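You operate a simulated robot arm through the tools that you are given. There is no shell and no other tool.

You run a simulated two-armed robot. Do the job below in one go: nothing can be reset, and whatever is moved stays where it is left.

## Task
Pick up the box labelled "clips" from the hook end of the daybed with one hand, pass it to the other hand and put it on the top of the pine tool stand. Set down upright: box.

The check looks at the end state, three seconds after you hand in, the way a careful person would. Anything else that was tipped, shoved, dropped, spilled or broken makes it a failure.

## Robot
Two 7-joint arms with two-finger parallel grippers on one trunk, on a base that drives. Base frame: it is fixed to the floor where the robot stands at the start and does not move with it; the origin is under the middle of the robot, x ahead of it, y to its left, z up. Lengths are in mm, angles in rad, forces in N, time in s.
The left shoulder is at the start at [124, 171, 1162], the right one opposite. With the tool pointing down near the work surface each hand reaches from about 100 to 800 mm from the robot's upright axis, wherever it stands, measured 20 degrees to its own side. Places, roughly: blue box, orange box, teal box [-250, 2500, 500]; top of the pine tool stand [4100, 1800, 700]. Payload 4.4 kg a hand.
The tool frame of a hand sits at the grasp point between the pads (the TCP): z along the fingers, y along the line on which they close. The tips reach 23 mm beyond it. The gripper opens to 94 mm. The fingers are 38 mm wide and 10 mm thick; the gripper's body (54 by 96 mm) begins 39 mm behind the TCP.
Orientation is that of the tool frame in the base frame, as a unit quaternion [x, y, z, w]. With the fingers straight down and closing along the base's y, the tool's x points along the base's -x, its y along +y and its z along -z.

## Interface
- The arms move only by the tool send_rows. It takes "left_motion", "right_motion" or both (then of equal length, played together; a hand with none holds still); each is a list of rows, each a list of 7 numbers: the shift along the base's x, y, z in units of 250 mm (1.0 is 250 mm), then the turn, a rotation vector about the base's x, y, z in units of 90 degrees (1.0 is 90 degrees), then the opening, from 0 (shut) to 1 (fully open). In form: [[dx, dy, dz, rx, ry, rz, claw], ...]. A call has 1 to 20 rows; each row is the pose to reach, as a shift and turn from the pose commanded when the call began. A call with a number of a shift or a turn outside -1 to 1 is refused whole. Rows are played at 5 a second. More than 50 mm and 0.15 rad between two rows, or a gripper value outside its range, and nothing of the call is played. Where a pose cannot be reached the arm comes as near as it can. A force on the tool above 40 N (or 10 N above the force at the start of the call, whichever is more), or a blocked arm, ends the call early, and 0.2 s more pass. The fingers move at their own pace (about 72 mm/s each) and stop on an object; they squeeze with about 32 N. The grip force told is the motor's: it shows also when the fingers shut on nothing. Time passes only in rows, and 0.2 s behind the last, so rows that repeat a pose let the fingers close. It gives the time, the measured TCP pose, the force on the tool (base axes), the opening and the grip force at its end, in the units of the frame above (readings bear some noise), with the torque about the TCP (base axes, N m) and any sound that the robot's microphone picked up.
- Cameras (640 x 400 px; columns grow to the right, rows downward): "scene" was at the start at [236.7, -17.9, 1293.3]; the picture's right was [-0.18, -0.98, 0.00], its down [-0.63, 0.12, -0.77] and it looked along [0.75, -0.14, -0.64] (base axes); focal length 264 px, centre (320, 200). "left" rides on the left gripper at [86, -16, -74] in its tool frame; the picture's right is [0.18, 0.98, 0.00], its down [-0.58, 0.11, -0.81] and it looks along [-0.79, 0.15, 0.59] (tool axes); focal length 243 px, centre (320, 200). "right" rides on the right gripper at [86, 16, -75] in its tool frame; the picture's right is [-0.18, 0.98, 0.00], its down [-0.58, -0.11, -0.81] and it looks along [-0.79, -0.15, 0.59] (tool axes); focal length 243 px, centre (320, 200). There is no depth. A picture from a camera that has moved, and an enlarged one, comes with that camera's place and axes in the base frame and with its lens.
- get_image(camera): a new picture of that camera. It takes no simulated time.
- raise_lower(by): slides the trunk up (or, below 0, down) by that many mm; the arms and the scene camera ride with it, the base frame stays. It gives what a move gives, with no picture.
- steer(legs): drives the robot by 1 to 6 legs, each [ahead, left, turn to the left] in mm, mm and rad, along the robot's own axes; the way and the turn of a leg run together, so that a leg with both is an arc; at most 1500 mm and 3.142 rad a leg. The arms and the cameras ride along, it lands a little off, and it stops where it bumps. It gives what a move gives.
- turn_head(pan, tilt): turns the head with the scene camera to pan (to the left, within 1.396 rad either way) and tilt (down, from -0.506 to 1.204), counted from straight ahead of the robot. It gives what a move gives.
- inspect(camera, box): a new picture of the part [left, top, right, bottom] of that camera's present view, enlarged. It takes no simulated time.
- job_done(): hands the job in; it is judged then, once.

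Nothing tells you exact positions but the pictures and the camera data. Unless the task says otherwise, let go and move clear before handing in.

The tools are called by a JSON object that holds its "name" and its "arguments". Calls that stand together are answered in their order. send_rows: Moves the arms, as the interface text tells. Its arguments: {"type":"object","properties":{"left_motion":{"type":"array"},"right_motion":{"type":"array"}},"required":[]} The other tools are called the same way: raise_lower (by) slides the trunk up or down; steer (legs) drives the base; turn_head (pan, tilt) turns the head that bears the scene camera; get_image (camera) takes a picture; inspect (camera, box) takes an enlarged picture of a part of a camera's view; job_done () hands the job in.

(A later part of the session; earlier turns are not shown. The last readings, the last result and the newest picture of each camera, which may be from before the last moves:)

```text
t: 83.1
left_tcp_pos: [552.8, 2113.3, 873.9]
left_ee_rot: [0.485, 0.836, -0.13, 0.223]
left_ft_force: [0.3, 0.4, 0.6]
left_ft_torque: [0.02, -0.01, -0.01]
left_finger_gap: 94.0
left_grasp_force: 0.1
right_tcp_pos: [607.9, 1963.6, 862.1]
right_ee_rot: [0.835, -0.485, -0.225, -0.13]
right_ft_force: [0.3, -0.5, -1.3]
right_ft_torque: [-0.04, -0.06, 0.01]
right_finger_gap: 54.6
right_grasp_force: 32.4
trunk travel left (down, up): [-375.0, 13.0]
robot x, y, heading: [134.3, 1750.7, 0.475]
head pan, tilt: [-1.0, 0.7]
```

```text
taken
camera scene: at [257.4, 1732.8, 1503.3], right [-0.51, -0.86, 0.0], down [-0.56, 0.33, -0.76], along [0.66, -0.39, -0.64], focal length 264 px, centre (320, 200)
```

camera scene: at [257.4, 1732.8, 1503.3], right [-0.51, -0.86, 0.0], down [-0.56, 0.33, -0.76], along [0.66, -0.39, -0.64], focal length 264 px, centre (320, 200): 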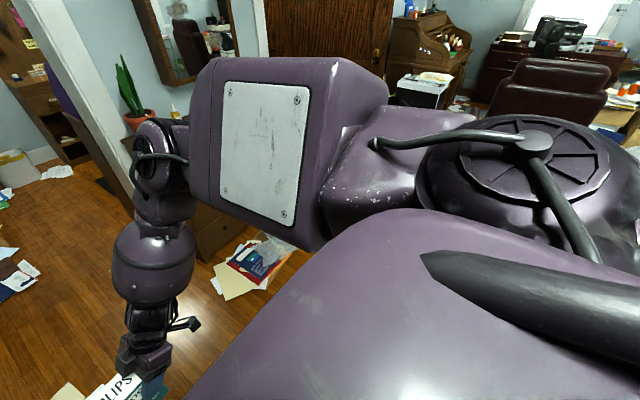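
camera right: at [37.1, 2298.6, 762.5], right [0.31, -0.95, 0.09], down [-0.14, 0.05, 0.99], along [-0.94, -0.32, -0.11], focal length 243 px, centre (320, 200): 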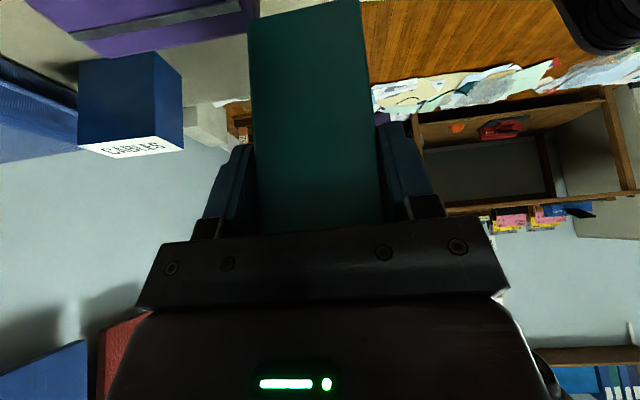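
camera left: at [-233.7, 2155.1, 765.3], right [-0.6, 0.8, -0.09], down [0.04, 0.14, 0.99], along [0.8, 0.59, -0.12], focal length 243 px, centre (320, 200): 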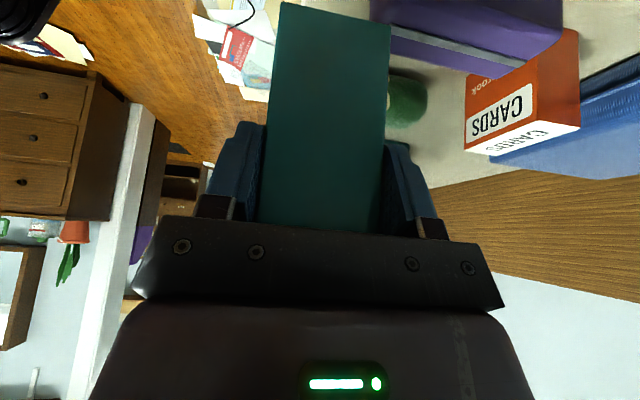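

The right arm is compact, but my left elbow sticks out to the side. I'll level the left hand and stretch it forward to make myself narrower for the doorway.

{"name": "send_rows", "arguments": {"left_motion": [[0.072, 0.057, -0.03, 0.036, 0.021, 0, 1], [0.144, 0.114, -0.07, 0.072, 0.041, 0, 1], [0.216, 0.171, -0.11, 0.108, 0.062, 0, 1], [0.288, 0.228, -0.15, 0.145, 0.083, 0, 1], [0.36, 0.285, -0.19, 0.181, 0.103, 0, 1], [0.432, 0.343, -0.23, 0.217, 0.124, 0, 1], [0.504, 0.4, -0.27, 0.253, 0.144, 0, 1], [0.576, 0.457, -0.296, 0.289, 0.165, 0, 1], [0.576, 0.457, -0.296, 0.289, 0.165, 0, 1]]}}

{"name": "turn_head", "arguments": {"pan": 0.7, "tilt": 0.7}}

{"name": "get_image", "arguments": {"camera": "scene"}}

```text
t: 85.1
left_tcp_pos: [643.4, 2206.1, 811.8]
left_ee_rot: [0.502, 0.865, -0.001, 0.0]
left_ft_force: [-0.6, -0.8, -0.5]
left_ft_torque: [0.01, 0.03, 0.01]
left_finger_gap: 94.0
left_grasp_force: 0.0
left hand out of reach, approached as far as the arm can: row 6, 7, 8, 9
right_tcp_pos: [608.1, 1964.3, 861.1]
right_ee_rot: [0.835, -0.485, -0.225, -0.129]
right_ft_force: [-0.5, 0.9, -0.5]
right_ft_torque: [-0.09, -0.04, -0.02]
right_finger_gap: 54.7
right_grasp_force: 31.7
trunk travel left (down, up): [-375.0, 13.0]
robot x, y, heading: [131.6, 1755.7, 0.469]
head pan, tilt: [-1.0, 0.7]
```

```text
t: 86.8
left_tcp_pos: [643.5, 2206.8, 813.0]
left_ee_rot: [0.502, 0.865, -0.002, -0.001]
left_ft_force: [0.0, -0.1, 0.1]
left_ft_torque: [-0.02, -0.01, 0.0]
left_finger_gap: 94.1
left_grasp_force: 0.1
right_tcp_pos: [606.8, 1963.6, 862.4]
right_ee_rot: [0.835, -0.485, -0.225, -0.129]
right_ft_force: [0.8, 0.5, -1.7]
right_ft_torque: [-0.04, -0.01, 0.02]
right_finger_gap: 55.1
right_grasp_force: 32.4
trunk travel left (down, up): [-375.0, 13.0]
robot x, y, heading: [136.2, 1752.5, 0.47]
head pan, tilt: [0.7, 0.7]
```

```text
taken
camera scene: at [217.4, 1853.9, 1503.3], right [0.92, -0.39, 0.0], down [-0.25, -0.59, -0.76], along [0.3, 0.7, -0.64], focal length 264 px, centre (320, 200)
```

scene: 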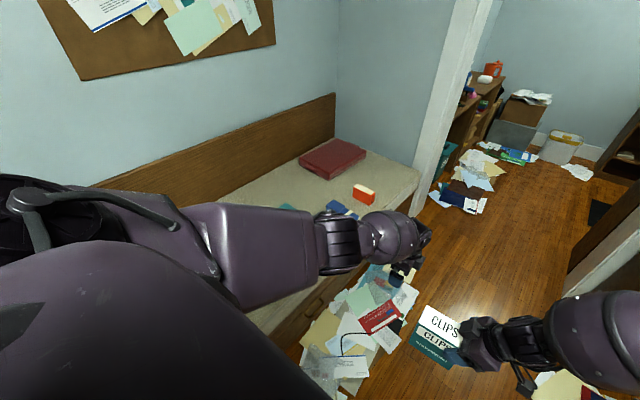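

The left arm is now straight ahead and I'm narrow. I align with the doorway and drive the first metre toward it.

{"name": "steer", "arguments": {"legs": [[0, 0, -0.038], [1000, 15, 0]]}}

{"name": "turn_head", "arguments": {"pan": 0.0, "tilt": 0.5}}

{"name": "get_image", "arguments": {"camera": "scene"}}

```text
t: 92.5
left_tcp_pos: [1562.8, 2644.5, 812.6]
left_ee_rot: [0.509, 0.861, 0.0, 0.0]
left_ft_force: [-1.5, 0.0, -0.6]
left_ft_torque: [0.03, 0.01, 0.01]
left_finger_gap: 94.1
left_grasp_force: 0.1
right_tcp_pos: [1522.0, 2402.3, 861.6]
right_ee_rot: [0.831, -0.493, -0.224, -0.132]
right_ft_force: [-0.2, 0.8, -1.9]
right_ft_torque: [-0.04, -0.04, 0.02]
right_finger_gap: 54.9
right_grasp_force: 32.0
trunk travel left (down, up): [-375.0, 13.0]
robot x, y, heading: [1044.3, 2196.1, 0.451]
head pan, tilt: [0.7, 0.7]
```

```text
t: 93.5
left_tcp_pos: [1563.6, 2645.4, 812.5]
left_ee_rot: [0.509, 0.861, -0.001, 0.0]
left_ft_force: [-0.4, -0.9, 1.1]
left_ft_torque: [-0.03, 0.0, -0.02]
left_finger_gap: 93.9
left_grasp_force: 0.1
right_tcp_pos: [1521.5, 2402.1, 862.8]
right_ee_rot: [0.831, -0.492, -0.223, -0.131]
right_ft_force: [0.1, -0.4, -1.8]
right_ft_torque: [-0.09, 0.01, -0.01]
right_finger_gap: 54.7
right_grasp_force: 32.0
trunk travel left (down, up): [-375.0, 13.0]
robot x, y, heading: [1039.9, 2199.0, 0.449]
head pan, tilt: [0.0, 0.499]
```

```text
taken
camera scene: at [1177.2, 2262.1, 1521.0], right [0.44, -0.9, 0.0], down [-0.43, -0.21, -0.88], along [0.79, 0.38, -0.48], focal length 264 px, centre (320, 200)
```

scene: 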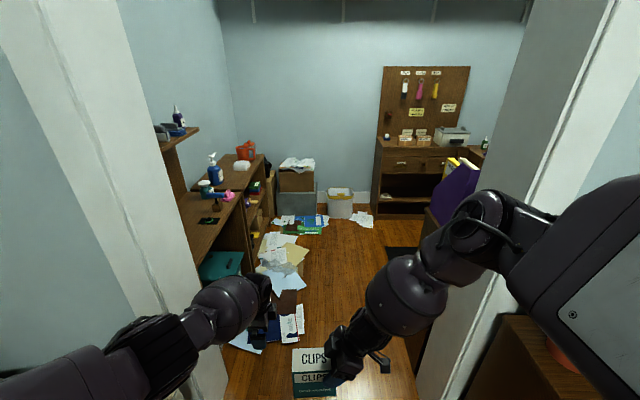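

I'm centred on the doorway. I'll enlarge the right part beyond the doorway to see what stands there and find the pine stand.

{"name": "inspect", "arguments": {"camera": "scene", "box": [360, 50, 560, 270]}}

{"name": "inspect", "arguments": {"camera": "scene", "box": [180, 100, 440, 400]}}

```text
1.82 times, centred on (460, 160) of scene
camera zoom: at [1177.2, 2262.1, 1521.0], right [0.44, -0.9, 0.0], down [-0.43, -0.21, -0.88], along [0.79, 0.38, -0.48], focal length 481 px, centre (66, 273)
```

zoom: 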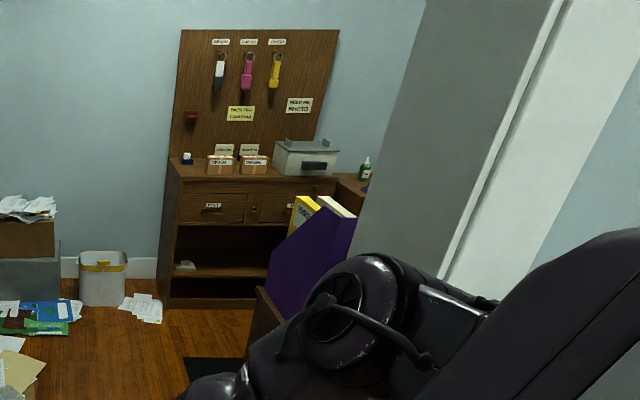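

```text
1.33 times, centred on (310, 250) of scene
camera zoom: at [1177.2, 2262.1, 1521.0], right [0.44, -0.9, 0.0], down [-0.43, -0.21, -0.88], along [0.79, 0.38, -0.48], focal length 353 px, centre (333, 133)
```

zoom: 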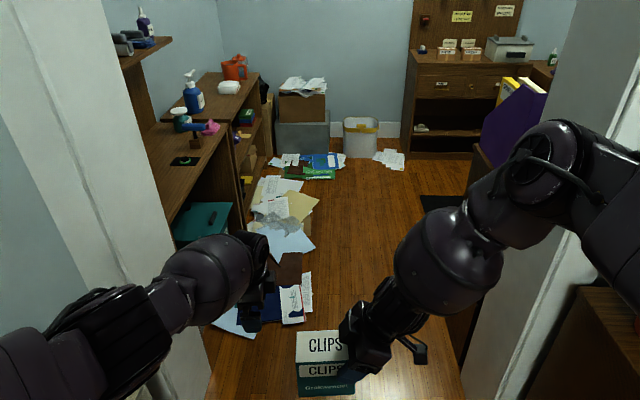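

The doorway is clear along my centreline. I drive on through it.

{"name": "steer", "arguments": {"legs": [[1100, 0, -0.02]]}}

{"name": "turn_head", "arguments": {"pan": -0.6, "tilt": 0.45}}

{"name": "get_image", "arguments": {"camera": "scene"}}

{"name": "turn_head", "arguments": {"pan": 0.0, "tilt": 0.6}}

{"name": "get_image", "arguments": {"camera": "scene"}}

```text
t: 99.2
left_tcp_pos: [2573.8, 3116.4, 813.2]
left_ee_rot: [0.515, 0.857, -0.001, -0.001]
left_ft_force: [1.0, -0.2, -0.3]
left_ft_torque: [-0.03, 0.02, -0.03]
left_finger_gap: 94.1
left_grasp_force: 0.0
right_tcp_pos: [2528.8, 2875.3, 861.4]
right_ee_rot: [0.828, -0.498, -0.223, -0.133]
right_ft_force: [0.6, 0.0, -1.7]
right_ft_torque: [-0.05, -0.04, 0.0]
right_finger_gap: 54.8
right_grasp_force: 31.8
trunk travel left (down, up): [-375.0, 13.0]
robot x, y, heading: [2048.1, 2679.7, 0.435]
head pan, tilt: [0.0, 0.499]
```

```text
t: 100.2
left_tcp_pos: [2574.1, 3116.6, 813.0]
left_ee_rot: [0.515, 0.857, -0.002, -0.001]
left_ft_force: [-0.2, -0.2, 0.1]
left_ft_torque: [-0.01, 0.0, 0.0]
left_finger_gap: 94.2
left_grasp_force: 0.1
right_tcp_pos: [2529.3, 2875.2, 862.4]
right_ee_rot: [0.827, -0.498, -0.223, -0.134]
right_ft_force: [-0.1, 0.3, -1.8]
right_ft_torque: [-0.05, 0.01, -0.02]
right_finger_gap: 54.9
right_grasp_force: 31.9
trunk travel left (down, up): [-375.0, 13.0]
robot x, y, heading: [2050.8, 2680.4, 0.435]
head pan, tilt: [-0.6, 0.45]
```

```text
taken
camera scene: at [2191.3, 2685.9, 1525.5], right [-0.16, -0.99, 0.0], down [-0.43, 0.07, -0.9], along [0.89, -0.14, -0.44], focal length 264 px, centre (320, 200)
```

scene: 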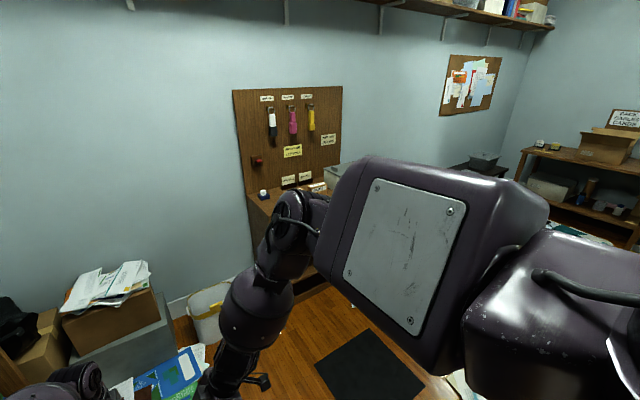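

```text
t: 101.2
left_tcp_pos: [2573.7, 3118.2, 812.0]
left_ee_rot: [0.514, 0.858, -0.001, 0.0]
left_ft_force: [-0.1, 0.6, 0.1]
left_ft_torque: [0.01, 0.02, -0.05]
left_finger_gap: 94.3
left_grasp_force: 0.1
right_tcp_pos: [2529.5, 2874.7, 862.6]
right_ee_rot: [0.827, -0.498, -0.223, -0.134]
right_ft_force: [-0.3, -0.8, -1.2]
right_ft_torque: [-0.07, -0.04, -0.02]
right_finger_gap: 54.8
right_grasp_force: 31.9
trunk travel left (down, up): [-375.0, 13.0]
robot x, y, heading: [2048.6, 2682.5, 0.435]
head pan, tilt: [0.0, 0.6]
```

```text
taken
camera scene: at [2180.6, 2738.0, 1511.9], right [0.42, -0.91, 0.0], down [-0.51, -0.24, -0.83], along [0.75, 0.35, -0.56], focal length 264 px, centre (320, 200)
```

scene: 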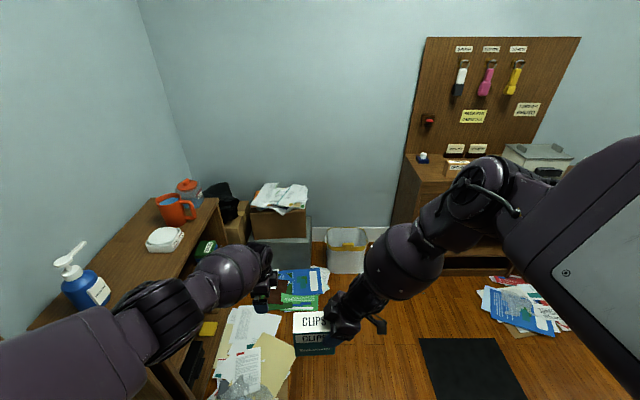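

I'm through the doorway. The stand should be to the right along the far wall, past the pegboard unit. I move forward into the middle of the back room, then look right.

{"name": "steer", "arguments": {"legs": [[580, 0, 0]]}}

{"name": "turn_head", "arguments": {"pan": -0.9, "tilt": 0.3}}

{"name": "get_image", "arguments": {"camera": "scene"}}

{"name": "turn_head", "arguments": {"pan": -1.396, "tilt": 0.3}}

{"name": "get_image", "arguments": {"camera": "scene"}}

```text
t: 104.6
left_tcp_pos: [3117.0, 3370.6, 812.8]
left_ee_rot: [0.515, 0.857, 0.0, 0.0]
left_ft_force: [0.3, -0.3, 0.1]
left_ft_torque: [0.02, 0.03, -0.01]
left_finger_gap: 94.1
left_grasp_force: 0.0
right_tcp_pos: [3073.7, 3128.8, 862.3]
right_ee_rot: [0.828, -0.498, -0.223, -0.133]
right_ft_force: [0.0, -0.5, -1.0]
right_ft_torque: [-0.07, -0.02, 0.0]
right_finger_gap: 54.8
right_grasp_force: 31.4
trunk travel left (down, up): [-375.0, 13.0]
robot x, y, heading: [2589.9, 2931.3, 0.435]
head pan, tilt: [0.0, 0.6]
```

```text
t: 105.8
left_tcp_pos: [3116.6, 3369.8, 813.0]
left_ee_rot: [0.515, 0.857, 0.0, -0.001]
left_ft_force: [0.4, 0.6, -0.7]
left_ft_torque: [-0.01, -0.01, -0.01]
left_finger_gap: 94.0
left_grasp_force: 0.1
right_tcp_pos: [3073.2, 3128.4, 861.3]
right_ee_rot: [0.827, -0.498, -0.223, -0.133]
right_ft_force: [0.7, -0.5, -2.2]
right_ft_torque: [-0.04, -0.01, -0.03]
right_finger_gap: 55.1
right_grasp_force: 32.0
trunk travel left (down, up): [-375.0, 13.0]
robot x, y, heading: [2595.7, 2933.6, 0.437]
head pan, tilt: [-0.901, 0.3]
```

```text
taken
camera scene: at [2727.3, 2913.3, 1539.4], right [-0.45, -0.9, 0.0], down [-0.27, 0.13, -0.96], along [0.85, -0.43, -0.3], focal length 264 px, centre (320, 200)
```

scene: 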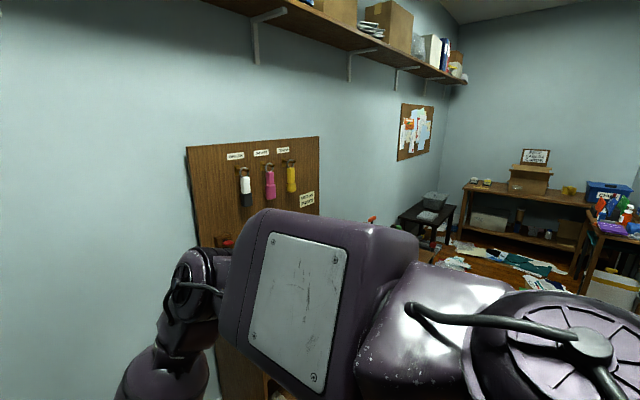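

```text
t: 106.8
left_tcp_pos: [3117.7, 3370.1, 812.3]
left_ee_rot: [0.516, 0.857, -0.001, 0.0]
left_ft_force: [-0.2, 0.2, -0.1]
left_ft_torque: [0.02, 0.0, -0.05]
left_finger_gap: 93.8
left_grasp_force: 0.1
right_tcp_pos: [3073.2, 3128.2, 861.2]
right_ee_rot: [0.827, -0.498, -0.223, -0.134]
right_ft_force: [-0.5, 0.0, -1.7]
right_ft_torque: [-0.03, -0.03, 0.03]
right_finger_gap: 54.6
right_grasp_force: 32.0
trunk travel left (down, up): [-375.0, 13.0]
robot x, y, heading: [2593.5, 2938.2, 0.44]
head pan, tilt: [-1.396, 0.3]
```

```text
taken
camera scene: at [2697.5, 2878.5, 1539.4], right [-0.82, -0.58, 0.0], down [-0.17, 0.24, -0.96], along [0.55, -0.78, -0.3], focal length 264 px, centre (320, 200)
```

scene: 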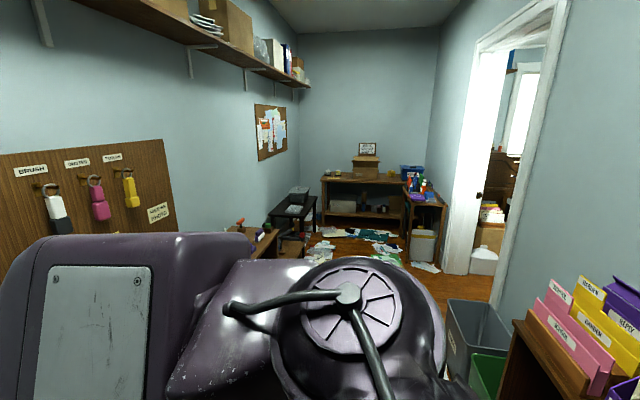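

I now see down the back room: pegboard unit, then a small wooden surface around pixel (250,240), which matches the stand's place. I'll enlarge there.

{"name": "inspect", "arguments": {"camera": "scene", "box": [200, 150, 360, 280]}}

{"name": "inspect", "arguments": {"camera": "scene", "box": [380, 220, 640, 400]}}

```text
3.08 times, centred on (280, 215) of scene
camera zoom: at [2697.5, 2878.5, 1539.4], right [-0.82, -0.58, 0.0], down [-0.17, 0.24, -0.96], along [0.55, -0.78, -0.3], focal length 814 px, centre (443, 154)
```

zoom: 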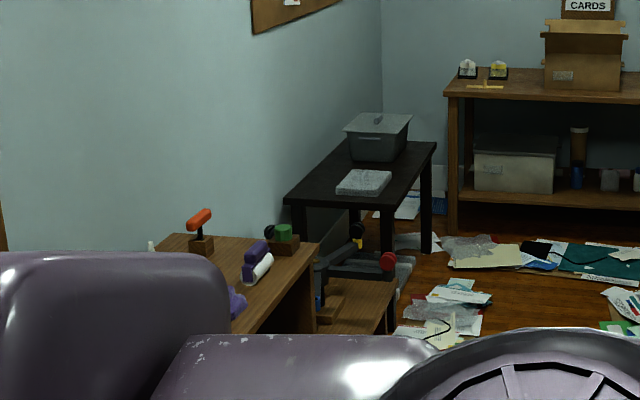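

```text
2.22 times, centred on (510, 310) of scene
camera zoom: at [2697.5, 2878.5, 1539.4], right [-0.82, -0.58, 0.0], down [-0.17, 0.24, -0.96], along [0.55, -0.78, -0.3], focal length 588 px, centre (-102, -44)
```

zoom: 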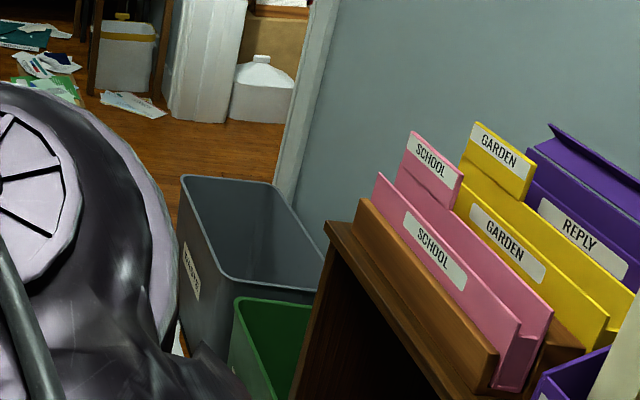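

The pine tool stand is the small wooden table beyond the pegboard unit, with a few tools on its top. I strafe right along the room, keeping clear of the pegboard unit in front and the folders behind.

{"name": "steer", "arguments": {"legs": [[0, -800, -0.008]]}}

{"name": "turn_head", "arguments": {"pan": -0.7, "tilt": 0.5}}

{"name": "get_image", "arguments": {"camera": "scene"}}

{"name": "turn_head", "arguments": {"pan": 0.0, "tilt": 0.6}}

{"name": "get_image", "arguments": {"camera": "scene"}}

```text
t: 114.1
left_tcp_pos: [3454.5, 2651.8, 812.6]
left_ee_rot: [0.515, 0.857, -0.001, 0.0]
left_ft_force: [-0.5, -0.1, 0.2]
left_ft_torque: [0.03, -0.03, 0.02]
left_finger_gap: 94.1
left_grasp_force: 0.2
right_tcp_pos: [3409.6, 2409.0, 861.6]
right_ee_rot: [0.828, -0.497, -0.223, -0.133]
right_ft_force: [-0.4, -0.2, -1.9]
right_ft_torque: [-0.03, -0.03, 0.01]
right_finger_gap: 54.9
right_grasp_force: 32.1
trunk travel left (down, up): [-375.0, 13.0]
robot x, y, heading: [2930.8, 2214.2, 0.439]
head pan, tilt: [-1.396, 0.3]
```

```text
t: 115.2
left_tcp_pos: [3454.6, 2652.1, 812.1]
left_ee_rot: [0.514, 0.858, -0.001, 0.0]
left_ft_force: [0.8, 0.2, 0.5]
left_ft_torque: [-0.01, 0.0, 0.0]
left_finger_gap: 94.0
left_grasp_force: 0.0
right_tcp_pos: [3410.5, 2409.0, 863.6]
right_ee_rot: [0.828, -0.497, -0.223, -0.133]
right_ft_force: [-1.1, 0.2, -1.2]
right_ft_torque: [-0.07, 0.0, 0.0]
right_finger_gap: 54.6
right_grasp_force: 31.7
trunk travel left (down, up): [-375.0, 13.0]
robot x, y, heading: [2932.5, 2210.4, 0.442]
head pan, tilt: [-0.7, 0.499]
```

```text
taken
camera scene: at [3069.6, 2210.8, 1521.0], right [-0.26, -0.97, 0.0], down [-0.46, 0.12, -0.88], along [0.85, -0.23, -0.48], focal length 264 px, centre (320, 200)
```

scene: 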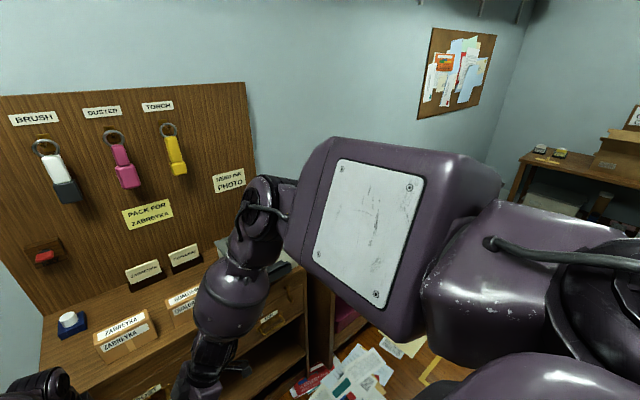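

```text
t: 116.3
left_tcp_pos: [3455.0, 2651.8, 812.1]
left_ee_rot: [0.514, 0.858, -0.001, 0.0]
left_ft_force: [1.1, 0.4, 0.7]
left_ft_torque: [-0.03, -0.01, -0.03]
left_finger_gap: 94.0
left_grasp_force: 0.0
right_tcp_pos: [3409.9, 2409.2, 862.4]
right_ee_rot: [0.828, -0.497, -0.223, -0.133]
right_ft_force: [0.3, -0.4, -1.3]
right_ft_torque: [-0.1, -0.06, 0.04]
right_finger_gap: 54.9
right_grasp_force: 32.5
trunk travel left (down, up): [-375.0, 13.0]
robot x, y, heading: [2930.1, 2214.6, 0.445]
head pan, tilt: [0.0, 0.6]
```

```text
taken
camera scene: at [3061.7, 2271.8, 1511.9], right [0.42, -0.91, 0.0], down [-0.51, -0.24, -0.83], along [0.75, 0.35, -0.56], focal length 264 px, centre (320, 200)
```

scene: 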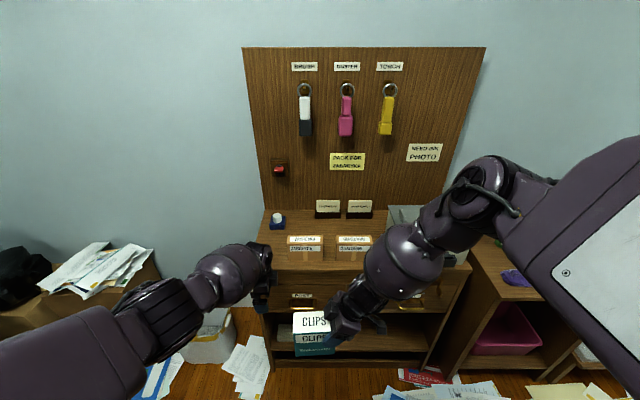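

I'm in front of the pegboard unit; the stand with a purple item and pink bin below is to its right. I strafe right further.

{"name": "steer", "arguments": {"legs": [[0, -780, -0.01]]}}

{"name": "get_image", "arguments": {"camera": "scene"}}

{"name": "get_image", "arguments": {"camera": "left"}}

```text
t: 123.5
left_tcp_pos: [3786.4, 1946.3, 811.6]
left_ee_rot: [0.513, 0.858, -0.001, -0.001]
left_ft_force: [-0.2, -0.5, -0.6]
left_ft_torque: [0.0, -0.01, 0.01]
left_finger_gap: 94.0
left_grasp_force: 0.1
right_tcp_pos: [3743.1, 1704.3, 862.6]
right_ee_rot: [0.829, -0.496, -0.223, -0.132]
right_ft_force: [-0.9, 0.8, -2.2]
right_ft_torque: [-0.08, -0.05, 0.02]
right_finger_gap: 54.6
right_grasp_force: 31.7
trunk travel left (down, up): [-375.0, 13.0]
robot x, y, heading: [3264.2, 1508.1, 0.441]
head pan, tilt: [0.0, 0.6]
```

```text
taken
camera scene: at [3394.6, 1565.7, 1511.9], right [0.43, -0.9, 0.0], down [-0.51, -0.24, -0.83], along [0.75, 0.35, -0.56], focal length 264 px, centre (320, 200)
```

scene: 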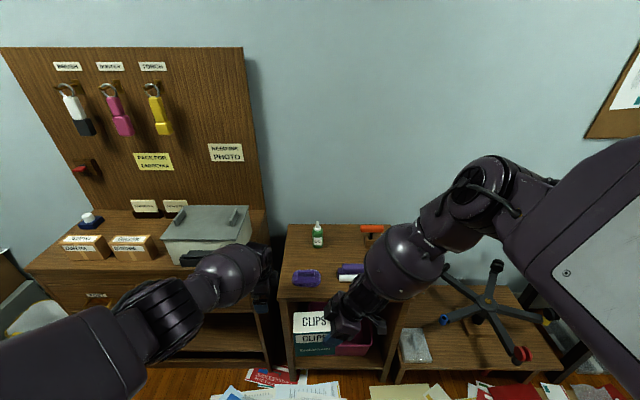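

```text
taken
camera left: at [3731.9, 2014.2, 886.4], right [0.78, 0.63, 0.0], down [0.37, -0.46, 0.81], along [0.5, -0.63, -0.59], focal length 243 px, centre (320, 200)
```

left: 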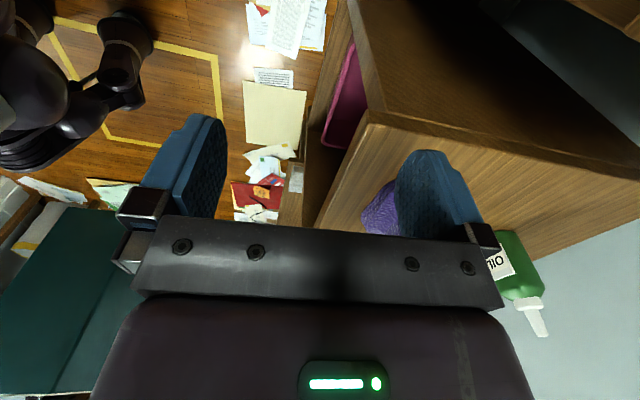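

The stand is straight ahead now. I'll enlarge to see the free space on its top.

{"name": "inspect", "arguments": {"camera": "scene", "box": [260, 200, 440, 380]}}

{"name": "get_image", "arguments": {"camera": "right"}}

```text
2.22 times, centred on (350, 290) of scene
camera zoom: at [3394.6, 1565.7, 1511.9], right [0.43, -0.9, 0.0], down [-0.51, -0.24, -0.83], along [0.75, 0.35, -0.56], focal length 588 px, centre (253, 0)
```

zoom: 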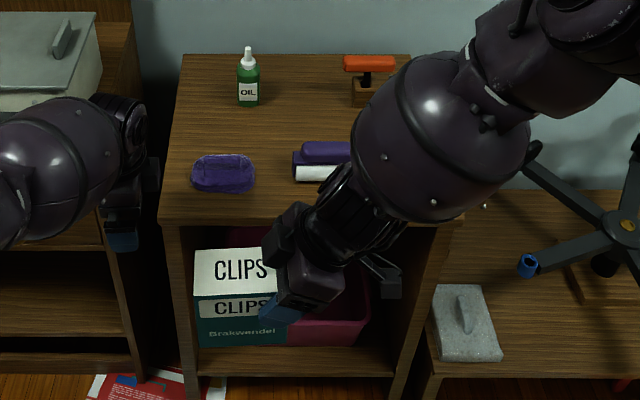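

```text
taken
camera right: at [3781.5, 1598.0, 882.2], right [-0.94, -0.32, 0.09], down [0.05, 0.14, 0.99], along [-0.33, 0.94, -0.11], focal length 243 px, centre (320, 200)
```

right: 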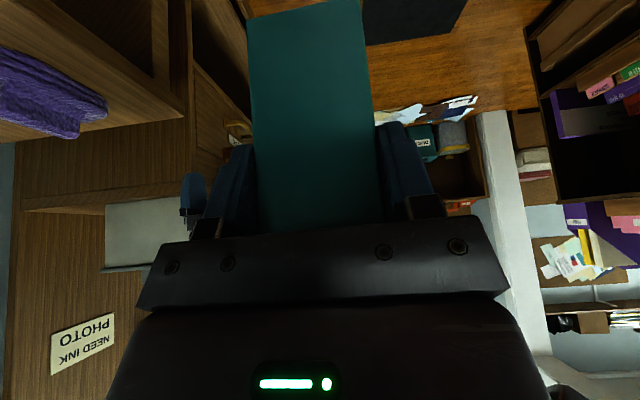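

The stand top spans roughly 490 × 400 mm with an oil bottle and orange tool at the back and purple items in front; there's open room in the middle. Before lowering the trunk for better reach, I retract the left hand away from the furniture.

{"name": "send_rows", "arguments": {"left_motion": [[-0.1, 0.0, 0.03, 0, 0, 0, 1], [-0.2, 0.0, 0.07, 0, 0, 0, 1], [-0.3, 0.002, 0.11, 0, 0, 0, 1], [-0.4, 0.003, 0.15, 0, 0, 0, 1], [-0.5, 0.004, 0.19, 0, 0, 0, 1], [-0.6, 0.005, 0.23, 0, 0, 0, 1], [-0.7, 0.006, 0.25, 0, 0, 0, 1], [-0.79, 0.007, 0.27, 0, 0, 0, 1], [-0.79, 0.007, 0.27, 0, 0, 0, 1]]}}

{"name": "get_image", "arguments": {"camera": "scene"}}

```text
t: 125.5
left_tcp_pos: [3588.9, 1948.3, 878.3]
left_ee_rot: [0.513, 0.858, -0.001, -0.001]
left_ft_force: [-0.1, -0.5, 1.0]
left_ft_torque: [0.0, 0.0, 0.0]
left_finger_gap: 93.8
left_grasp_force: 0.0
right_tcp_pos: [3743.6, 1704.5, 861.3]
right_ee_rot: [0.828, -0.497, -0.223, -0.134]
right_ft_force: [0.2, 0.4, -1.1]
right_ft_torque: [-0.02, 0.01, -0.02]
right_finger_gap: 54.6
right_grasp_force: 32.3
trunk travel left (down, up): [-375.0, 13.0]
robot x, y, heading: [3264.9, 1503.8, 0.442]
head pan, tilt: [0.0, 0.6]
```

```text
taken
camera scene: at [3395.0, 1565.7, 1511.9], right [0.43, -0.9, 0.0], down [-0.51, -0.24, -0.82], along [0.75, 0.35, -0.57], focal length 264 px, centre (320, 200)
```

scene: 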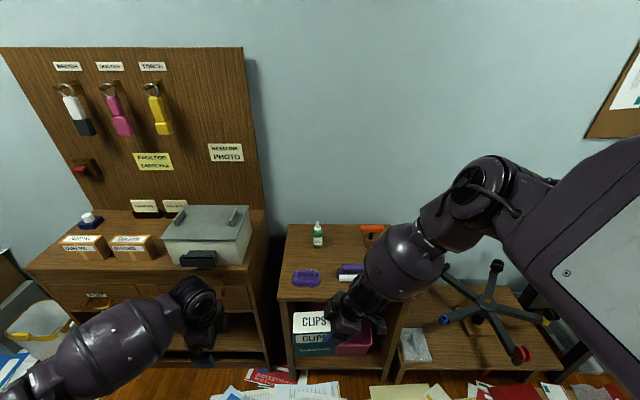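

Left hand is back and free. I lower the trunk in a first step and check that both arms follow properly.

{"name": "raise_lower", "arguments": {"by": -100}}

{"name": "get_image", "arguments": {"camera": "scene"}}

```text
t: 126.9
left_tcp_pos: [3589.3, 1947.9, 780.7]
left_ee_rot: [0.514, 0.858, -0.001, 0.0]
left_ft_force: [-0.1, 0.3, 0.6]
left_ft_torque: [0.0, -0.03, -0.01]
left_finger_gap: 93.8
left_grasp_force: 0.0
right_tcp_pos: [3743.1, 1704.7, 764.2]
right_ee_rot: [0.829, -0.496, -0.222, -0.134]
right_ft_force: [0.9, 1.1, -1.3]
right_ft_torque: [-0.09, -0.06, -0.03]
right_finger_gap: 54.8
right_grasp_force: 32.3
trunk travel left (down, up): [-275.0, 113.0]
robot x, y, heading: [3262.4, 1505.7, 0.444]
head pan, tilt: [0.0, 0.6]
```

```text
taken
camera scene: at [3411.4, 1573.7, 1409.9], right [0.43, -0.9, 0.0], down [-0.51, -0.24, -0.83], along [0.75, 0.35, -0.56], focal length 264 px, centre (320, 200)
```

scene: 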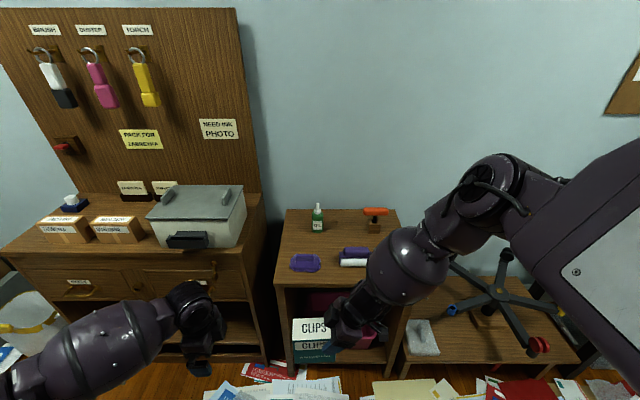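

Both arms follow well. I lower the trunk the rest of the way.

{"name": "raise_lower", "arguments": {"by": -80}}

{"name": "get_image", "arguments": {"camera": "scene"}}

```text
t: 128.0
left_tcp_pos: [3588.4, 1947.2, 701.7]
left_ee_rot: [0.514, 0.858, 0.001, 0.002]
left_ft_force: [0.4, -0.2, -0.3]
left_ft_torque: [-0.01, -0.02, -0.03]
left_finger_gap: 94.3
left_grasp_force: 0.0
right_tcp_pos: [3742.7, 1704.1, 683.1]
right_ee_rot: [0.828, -0.496, -0.222, -0.134]
right_ft_force: [-0.1, -0.3, -2.2]
right_ft_torque: [-0.07, -0.06, 0.02]
right_finger_gap: 54.8
right_grasp_force: 32.5
trunk travel left (down, up): [-195.0, 193.0]
robot x, y, heading: [3264.8, 1507.8, 0.441]
head pan, tilt: [0.0, 0.6]
```

```text
taken
camera scene: at [3462.9, 1598.1, 1324.5], right [0.43, -0.9, 0.0], down [-0.51, -0.24, -0.83], along [0.75, 0.35, -0.56], focal length 264 px, centre (320, 200)
```

scene: 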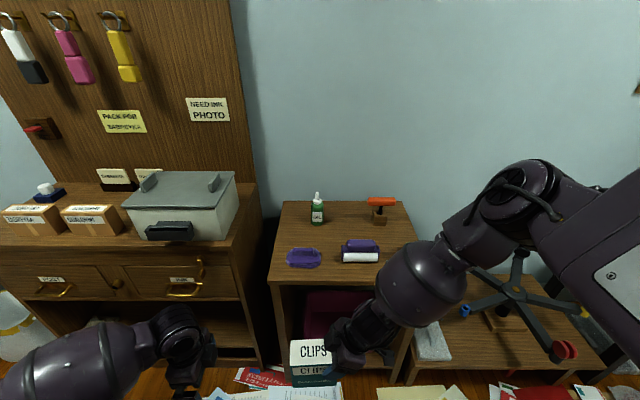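

Now the stand's top is much better visible. I'll enlarge it to measure the free area.

{"name": "inspect", "arguments": {"camera": "scene", "box": [260, 180, 440, 300]}}

```text
3.33 times, centred on (350, 240) of scene
camera zoom: at [3462.9, 1598.1, 1324.5], right [0.43, -0.9, 0.0], down [-0.51, -0.24, -0.83], along [0.75, 0.35, -0.56], focal length 882 px, centre (220, 67)
```

zoom: 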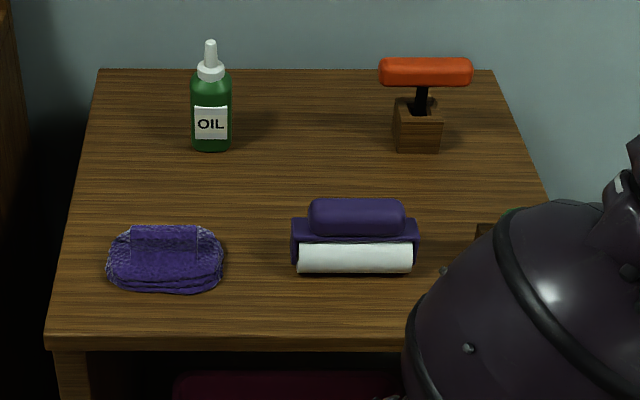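

I measured the top: oil bottle back-left, orange tool back-right, purple brush and roll in front; a clear spot lies in the middle at about (4124, 1838). I raise the right hand with the box above the stand's height and pull the left hand back and up.

{"name": "send_rows", "arguments": {"left_motion": [[-0.067, -0.01, 0.08, 0, 0, 0, 1], [-0.134, -0.02, 0.16, 0, 0, 0, 1], [-0.2, -0.03, 0.24, 0, 0, 0, 1], [-0.268, -0.04, 0.32, 0, 0, 0, 1], [-0.335, -0.05, 0.4, 0, 0, 0, 1], [-0.4, -0.06, 0.48, 0, 0, 0, 1], [-0.47, -0.07, 0.56, 0, 0, 0, 1], [-0.538, -0.077, 0.64, 0, 0, 0, 1], [-0.538, -0.077, 0.64, 0, 0, 0, 1]], "right_motion": [[0, 0, 0.09, 0, 0, 0, 0], [0, 0, 0.18, 0, 0, 0, 0], [0, 0, 0.27, 0, 0, 0, 0], [0, 0, 0.36, 0, 0, 0, 0], [0, 0, 0.45, 0, 0, 0, 0], [0, 0, 0.54, 0, 0, 0, 0], [0, 0, 0.64, 0, 0, 0, 0], [0, 0, 0.75, 0, 0, 0, 0], [0, 0, 0.75, 0, 0, 0, 0]]}}

{"name": "get_image", "arguments": {"camera": "scene"}}

```text
t: 130.0
left_tcp_pos: [3452.7, 1928.8, 859.7]
left_ee_rot: [0.514, 0.858, -0.001, 0.0]
left_ft_force: [0.4, -0.2, 0.2]
left_ft_torque: [0.01, 0.01, 0.0]
left_finger_gap: 94.1
left_grasp_force: 0.0
right_tcp_pos: [3741.2, 1705.2, 871.0]
right_ee_rot: [0.828, -0.497, -0.223, -0.132]
right_ft_force: [1.0, 0.4, -0.7]
right_ft_torque: [-0.06, -0.04, 0.02]
right_finger_gap: 54.9
right_grasp_force: 32.6
trunk travel left (down, up): [-195.0, 193.0]
robot x, y, heading: [3267.3, 1507.6, 0.436]
head pan, tilt: [0.0, 0.6]
```

```text
taken
camera scene: at [3465.1, 1599.0, 1323.6], right [0.43, -0.9, 0.0], down [-0.51, -0.24, -0.82], along [0.75, 0.35, -0.57], focal length 264 px, centre (320, 200)
```

scene: 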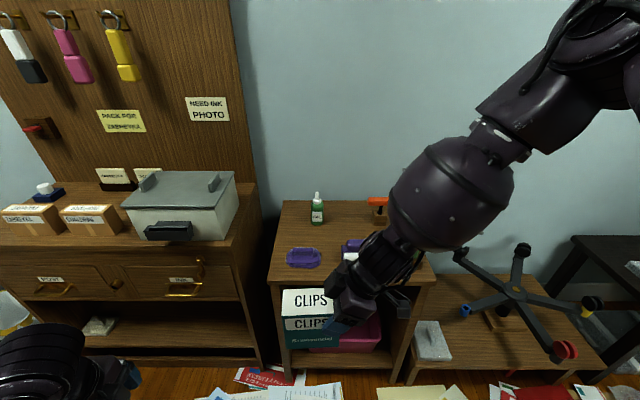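

Both arms are placed well. I drive forward 220 mm and a little right so the stand's middle is within the right hand's reach.

{"name": "steer", "arguments": {"legs": [[220, -60, 0]]}}

{"name": "turn_head", "arguments": {"pan": 0.0, "tilt": 0.75}}

{"name": "get_image", "arguments": {"camera": "scene"}}

{"name": "get_image", "arguments": {"camera": "right"}}

```text
t: 131.8
left_tcp_pos: [3674.4, 1968.1, 859.4]
left_ee_rot: [0.511, 0.86, -0.001, 0.0]
left_ft_force: [-0.3, 0.7, 0.0]
left_ft_torque: [0.0, 0.02, 0.03]
left_finger_gap: 94.0
left_grasp_force: 0.0
right_tcp_pos: [3965.2, 1746.8, 870.3]
right_ee_rot: [0.829, -0.495, -0.223, -0.133]
right_ft_force: [0.4, -0.2, -1.5]
right_ft_torque: [-0.06, -0.03, -0.02]
right_finger_gap: 54.8
right_grasp_force: 31.8
trunk travel left (down, up): [-195.0, 193.0]
robot x, y, heading: [3483.8, 1545.9, 0.443]
head pan, tilt: [0.0, 0.6]
```

```text
t: 132.4
left_tcp_pos: [3674.6, 1967.8, 860.4]
left_ee_rot: [0.511, 0.859, -0.001, -0.001]
left_ft_force: [0.3, -0.2, -0.1]
left_ft_torque: [0.02, -0.01, -0.02]
left_finger_gap: 93.9
left_grasp_force: 0.0
right_tcp_pos: [3963.2, 1746.2, 871.0]
right_ee_rot: [0.83, -0.494, -0.224, -0.132]
right_ft_force: [0.2, -0.4, -1.3]
right_ft_torque: [-0.06, -0.03, -0.02]
right_finger_gap: 54.6
right_grasp_force: 32.4
trunk travel left (down, up): [-195.0, 193.0]
robot x, y, heading: [3484.2, 1544.5, 0.451]
head pan, tilt: [0.0, 0.75]
```

```text
taken
camera scene: at [3682.0, 1635.6, 1311.2], right [0.43, -0.9, 0.0], down [-0.61, -0.29, -0.73], along [0.66, 0.32, -0.68], focal length 264 px, centre (320, 200)
```

scene: 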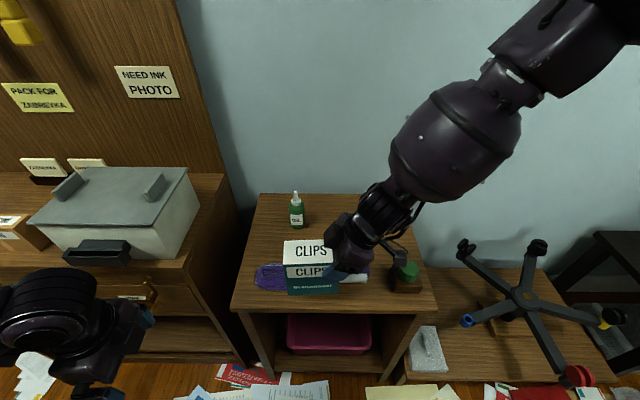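

```text
taken
camera right: at [4002.7, 1641.0, 891.0], right [-0.94, -0.33, 0.09], down [0.05, 0.14, 0.99], along [-0.34, 0.93, -0.12], focal length 243 px, centre (320, 200)
```

right: 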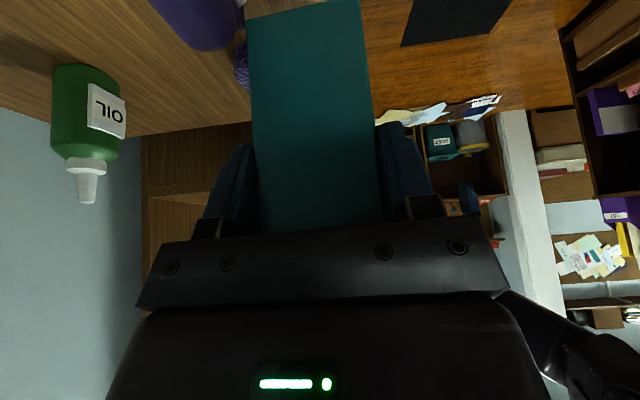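

The box is just above the stand's front part. I'll enlarge to re-measure the items and the box from here.

{"name": "inspect", "arguments": {"camera": "scene", "box": [225, 180, 445, 318]}}

{"name": "turn_head", "arguments": {"pan": -0.15, "tilt": 0.75}}

{"name": "get_image", "arguments": {"camera": "left"}}

```text
2.90 times, centred on (335, 249) of scene
camera zoom: at [3682.0, 1635.6, 1311.2], right [0.43, -0.9, 0.0], down [-0.61, -0.29, -0.73], along [0.66, 0.32, -0.68], focal length 767 px, centre (276, 58)
```

zoom: 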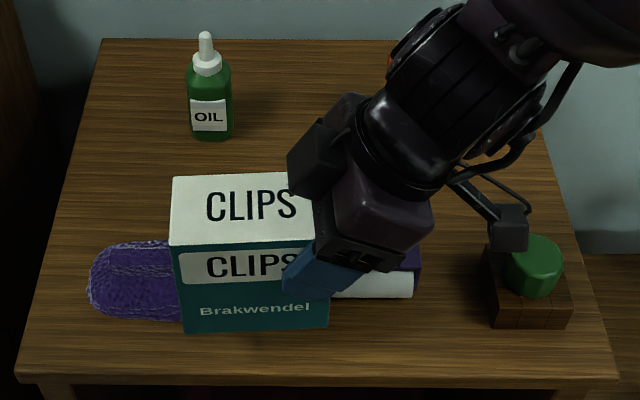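

```text
t: 133.2
left_tcp_pos: [3674.4, 1968.9, 859.9]
left_ee_rot: [0.511, 0.859, 0.0, 0.0]
left_ft_force: [-0.3, -0.7, 0.9]
left_ft_torque: [0.0, -0.03, -0.01]
left_finger_gap: 93.9
left_grasp_force: 0.0
right_tcp_pos: [3964.0, 1746.4, 871.8]
right_ee_rot: [0.83, -0.494, -0.224, -0.132]
right_ft_force: [0.1, 0.0, -0.7]
right_ft_torque: [-0.02, -0.01, -0.06]
right_finger_gap: 55.1
right_grasp_force: 32.3
trunk travel left (down, up): [-195.0, 193.0]
robot x, y, heading: [3488.0, 1542.9, 0.446]
head pan, tilt: [-0.15, 0.75]
```

```text
taken
camera left: at [3619.3, 2036.4, 933.8], right [0.78, 0.63, 0.0], down [0.37, -0.46, 0.81], along [0.51, -0.63, -0.59], focal length 243 px, centre (320, 200)
```

left: 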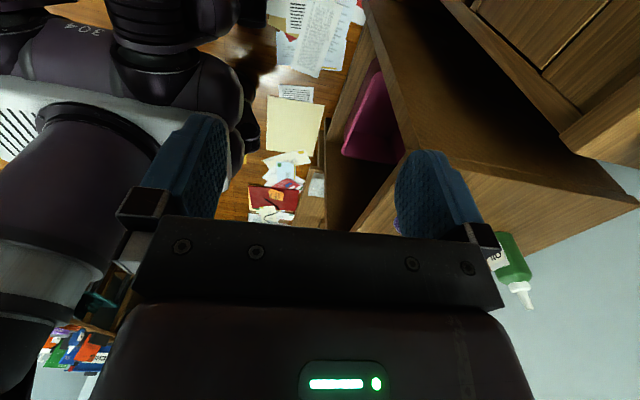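

The free spot's centre is about 178 mm further forward and 17 mm right of the box now. I move the box forward above the stand at its present height, in two steps.

{"name": "send_rows", "arguments": {"right_motion": [[0.095, 0.035, 0, 0, 0, -0.008, 0], [0.19, 0.07, 0, 0, 0, -0.016, 0], [0.285, 0.105, 0, 0, 0, -0.024, 0], [0.38, 0.14, 0, 0, 0, -0.031, 0], [0.38, 0.14, 0, 0, 0, -0.031, 0]]}}

{"name": "get_image", "arguments": {"camera": "scene"}}

```text
t: 134.3
left_tcp_pos: [3674.6, 1967.9, 859.7]
left_ee_rot: [0.511, 0.86, 0.0, 0.0]
left_ft_force: [0.0, -1.3, 0.4]
left_ft_torque: [0.03, 0.0, 0.03]
left_finger_gap: 94.1
left_grasp_force: 0.0
right_tcp_pos: [4057.7, 1780.8, 873.2]
right_ee_rot: [0.817, -0.515, -0.22, -0.138]
right_ft_force: [0.5, -0.5, -1.0]
right_ft_torque: [-0.06, -0.06, -0.04]
right_finger_gap: 54.7
right_grasp_force: 31.6
trunk travel left (down, up): [-195.0, 193.0]
robot x, y, heading: [3490.1, 1548.6, 0.45]
head pan, tilt: [-0.15, 0.75]
```

```text
taken
camera scene: at [3686.5, 1623.9, 1311.1], right [0.29, -0.96, 0.0], down [-0.65, -0.2, -0.73], along [0.7, 0.21, -0.68], focal length 264 px, centre (320, 200)
```

scene: 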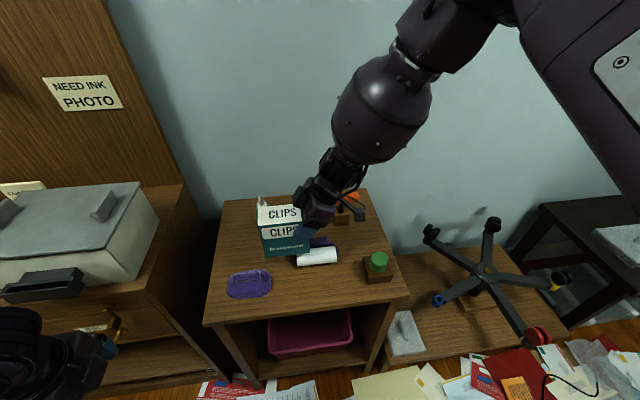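

The arm reaches fine. I move the remaining ~75 mm forward, still above the items.

{"name": "send_rows", "arguments": {"right_motion": [[0.095, 0.032, 0, 0, 0, 0, 0], [0.19, 0.064, 0, 0, 0, 0, 0], [0.286, 0.097, 0, 0, 0, 0, 0], [0.286, 0.097, 0, 0, 0, 0, 0]]}}

{"name": "inspect", "arguments": {"camera": "scene", "box": [190, 160, 430, 330]}}

{"name": "get_image", "arguments": {"camera": "right"}}

{"name": "get_image", "arguments": {"camera": "left"}}

```text
t: 135.3
left_tcp_pos: [3674.3, 1968.1, 860.1]
left_ee_rot: [0.512, 0.859, -0.001, 0.0]
left_ft_force: [-0.1, -0.1, 0.5]
left_ft_torque: [0.02, 0.01, 0.0]
left_finger_gap: 94.1
left_grasp_force: 0.1
right_tcp_pos: [4129.4, 1808.5, 871.5]
right_ee_rot: [0.817, -0.514, -0.221, -0.138]
right_ft_force: [0.4, -1.2, -1.7]
right_ft_torque: [-0.04, -0.03, 0.03]
right_finger_gap: 54.9
right_grasp_force: 32.0
trunk travel left (down, up): [-195.0, 193.0]
robot x, y, heading: [3484.0, 1544.9, 0.449]
head pan, tilt: [-0.15, 0.75]
```

```text
2.35 times, centred on (310, 245) of scene
camera zoom: at [3686.3, 1623.9, 1311.2], right [0.29, -0.96, 0.0], down [-0.65, -0.2, -0.73], along [0.7, 0.21, -0.68], focal length 622 px, centre (344, 94)
```

zoom: 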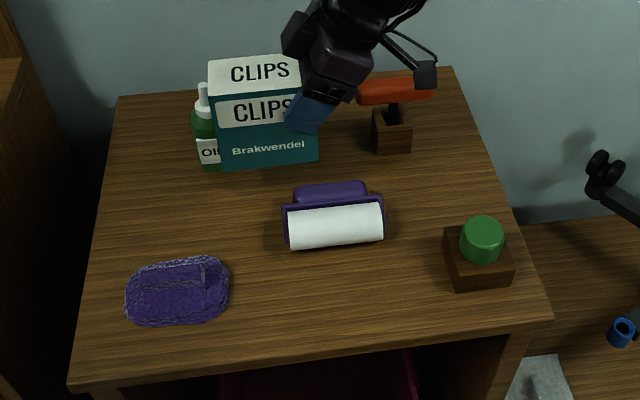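

```text
taken
camera right: at [4164.1, 1700.4, 891.0], right [-0.95, -0.28, 0.09], down [0.06, 0.14, 0.99], along [-0.29, 0.95, -0.12], focal length 243 px, centre (320, 200)
```

right: 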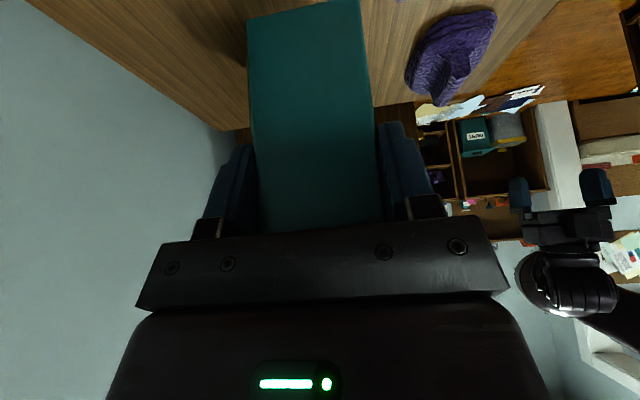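

```text
taken
camera left: at [3619.1, 2036.2, 934.0], right [0.78, 0.63, 0.0], down [0.37, -0.46, 0.81], along [0.51, -0.63, -0.59], focal length 243 px, centre (320, 200)
```

left: 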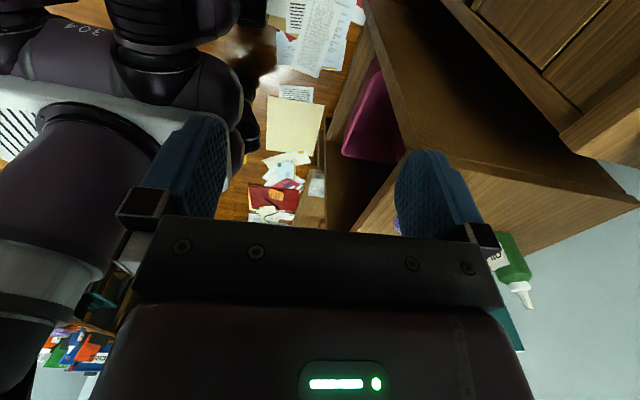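

Comparing views, the purple/white roll appears about 45 mm farther back than before: the box's bottom must have brushed its handle on the way in. I'll first lift the box slightly clear and look closely at the roll.

{"name": "send_rows", "arguments": {"right_motion": [[0, 0, 0.06, 0, 0, 0, 0], [0, 0, 0.12, 0, 0, 0, 0], [0, 0, 0.12, 0, 0, 0, 0]]}}

{"name": "inspect", "arguments": {"camera": "scene", "box": [260, 190, 400, 290]}}

{"name": "inspect", "arguments": {"camera": "scene", "box": [190, 160, 430, 330]}}

```text
t: 136.2
left_tcp_pos: [3673.1, 1968.3, 859.1]
left_ee_rot: [0.511, 0.86, 0.0, 0.0]
left_ft_force: [-0.4, 0.3, -0.7]
left_ft_torque: [0.03, 0.0, 0.0]
left_finger_gap: 93.9
left_grasp_force: 0.0
right_tcp_pos: [4129.5, 1806.9, 901.5]
right_ee_rot: [0.817, -0.515, -0.221, -0.137]
right_ft_force: [0.0, 0.5, -0.5]
right_ft_torque: [-0.03, -0.03, 0.01]
right_finger_gap: 54.9
right_grasp_force: 32.0
trunk travel left (down, up): [-195.0, 193.0]
robot x, y, heading: [3486.4, 1544.7, 0.45]
head pan, tilt: [-0.15, 0.75]
```

```text
4.00 times, centred on (330, 240) of scene
camera zoom: at [3686.8, 1624.1, 1311.0], right [0.29, -0.96, 0.0], down [-0.65, -0.2, -0.73], along [0.7, 0.21, -0.68], focal length 1058 px, centre (280, 40)
```

zoom: 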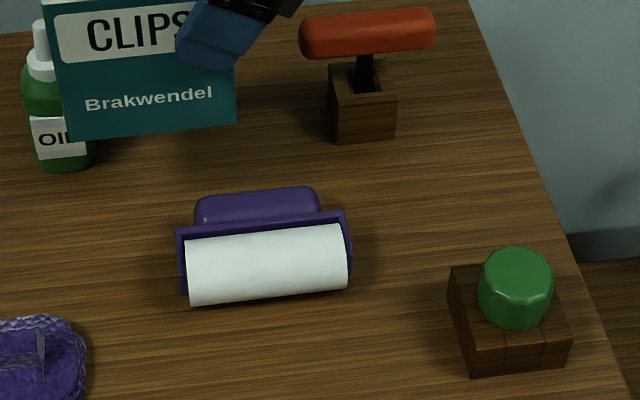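

```text
2.35 times, centred on (310, 245) of scene
camera zoom: at [3686.8, 1624.1, 1311.0], right [0.29, -0.96, 0.0], down [-0.65, -0.2, -0.73], along [0.7, 0.21, -0.68], focal length 622 px, centre (344, 94)
```

zoom: 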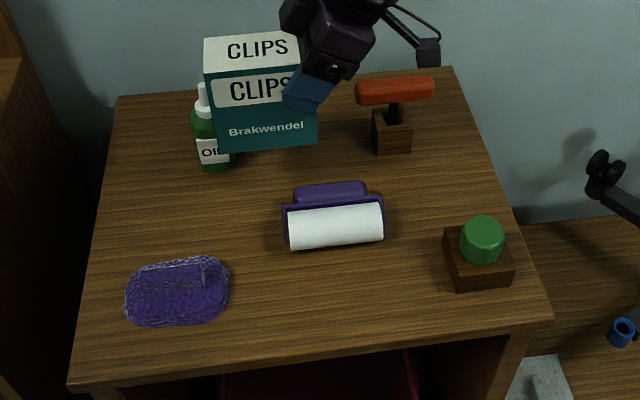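

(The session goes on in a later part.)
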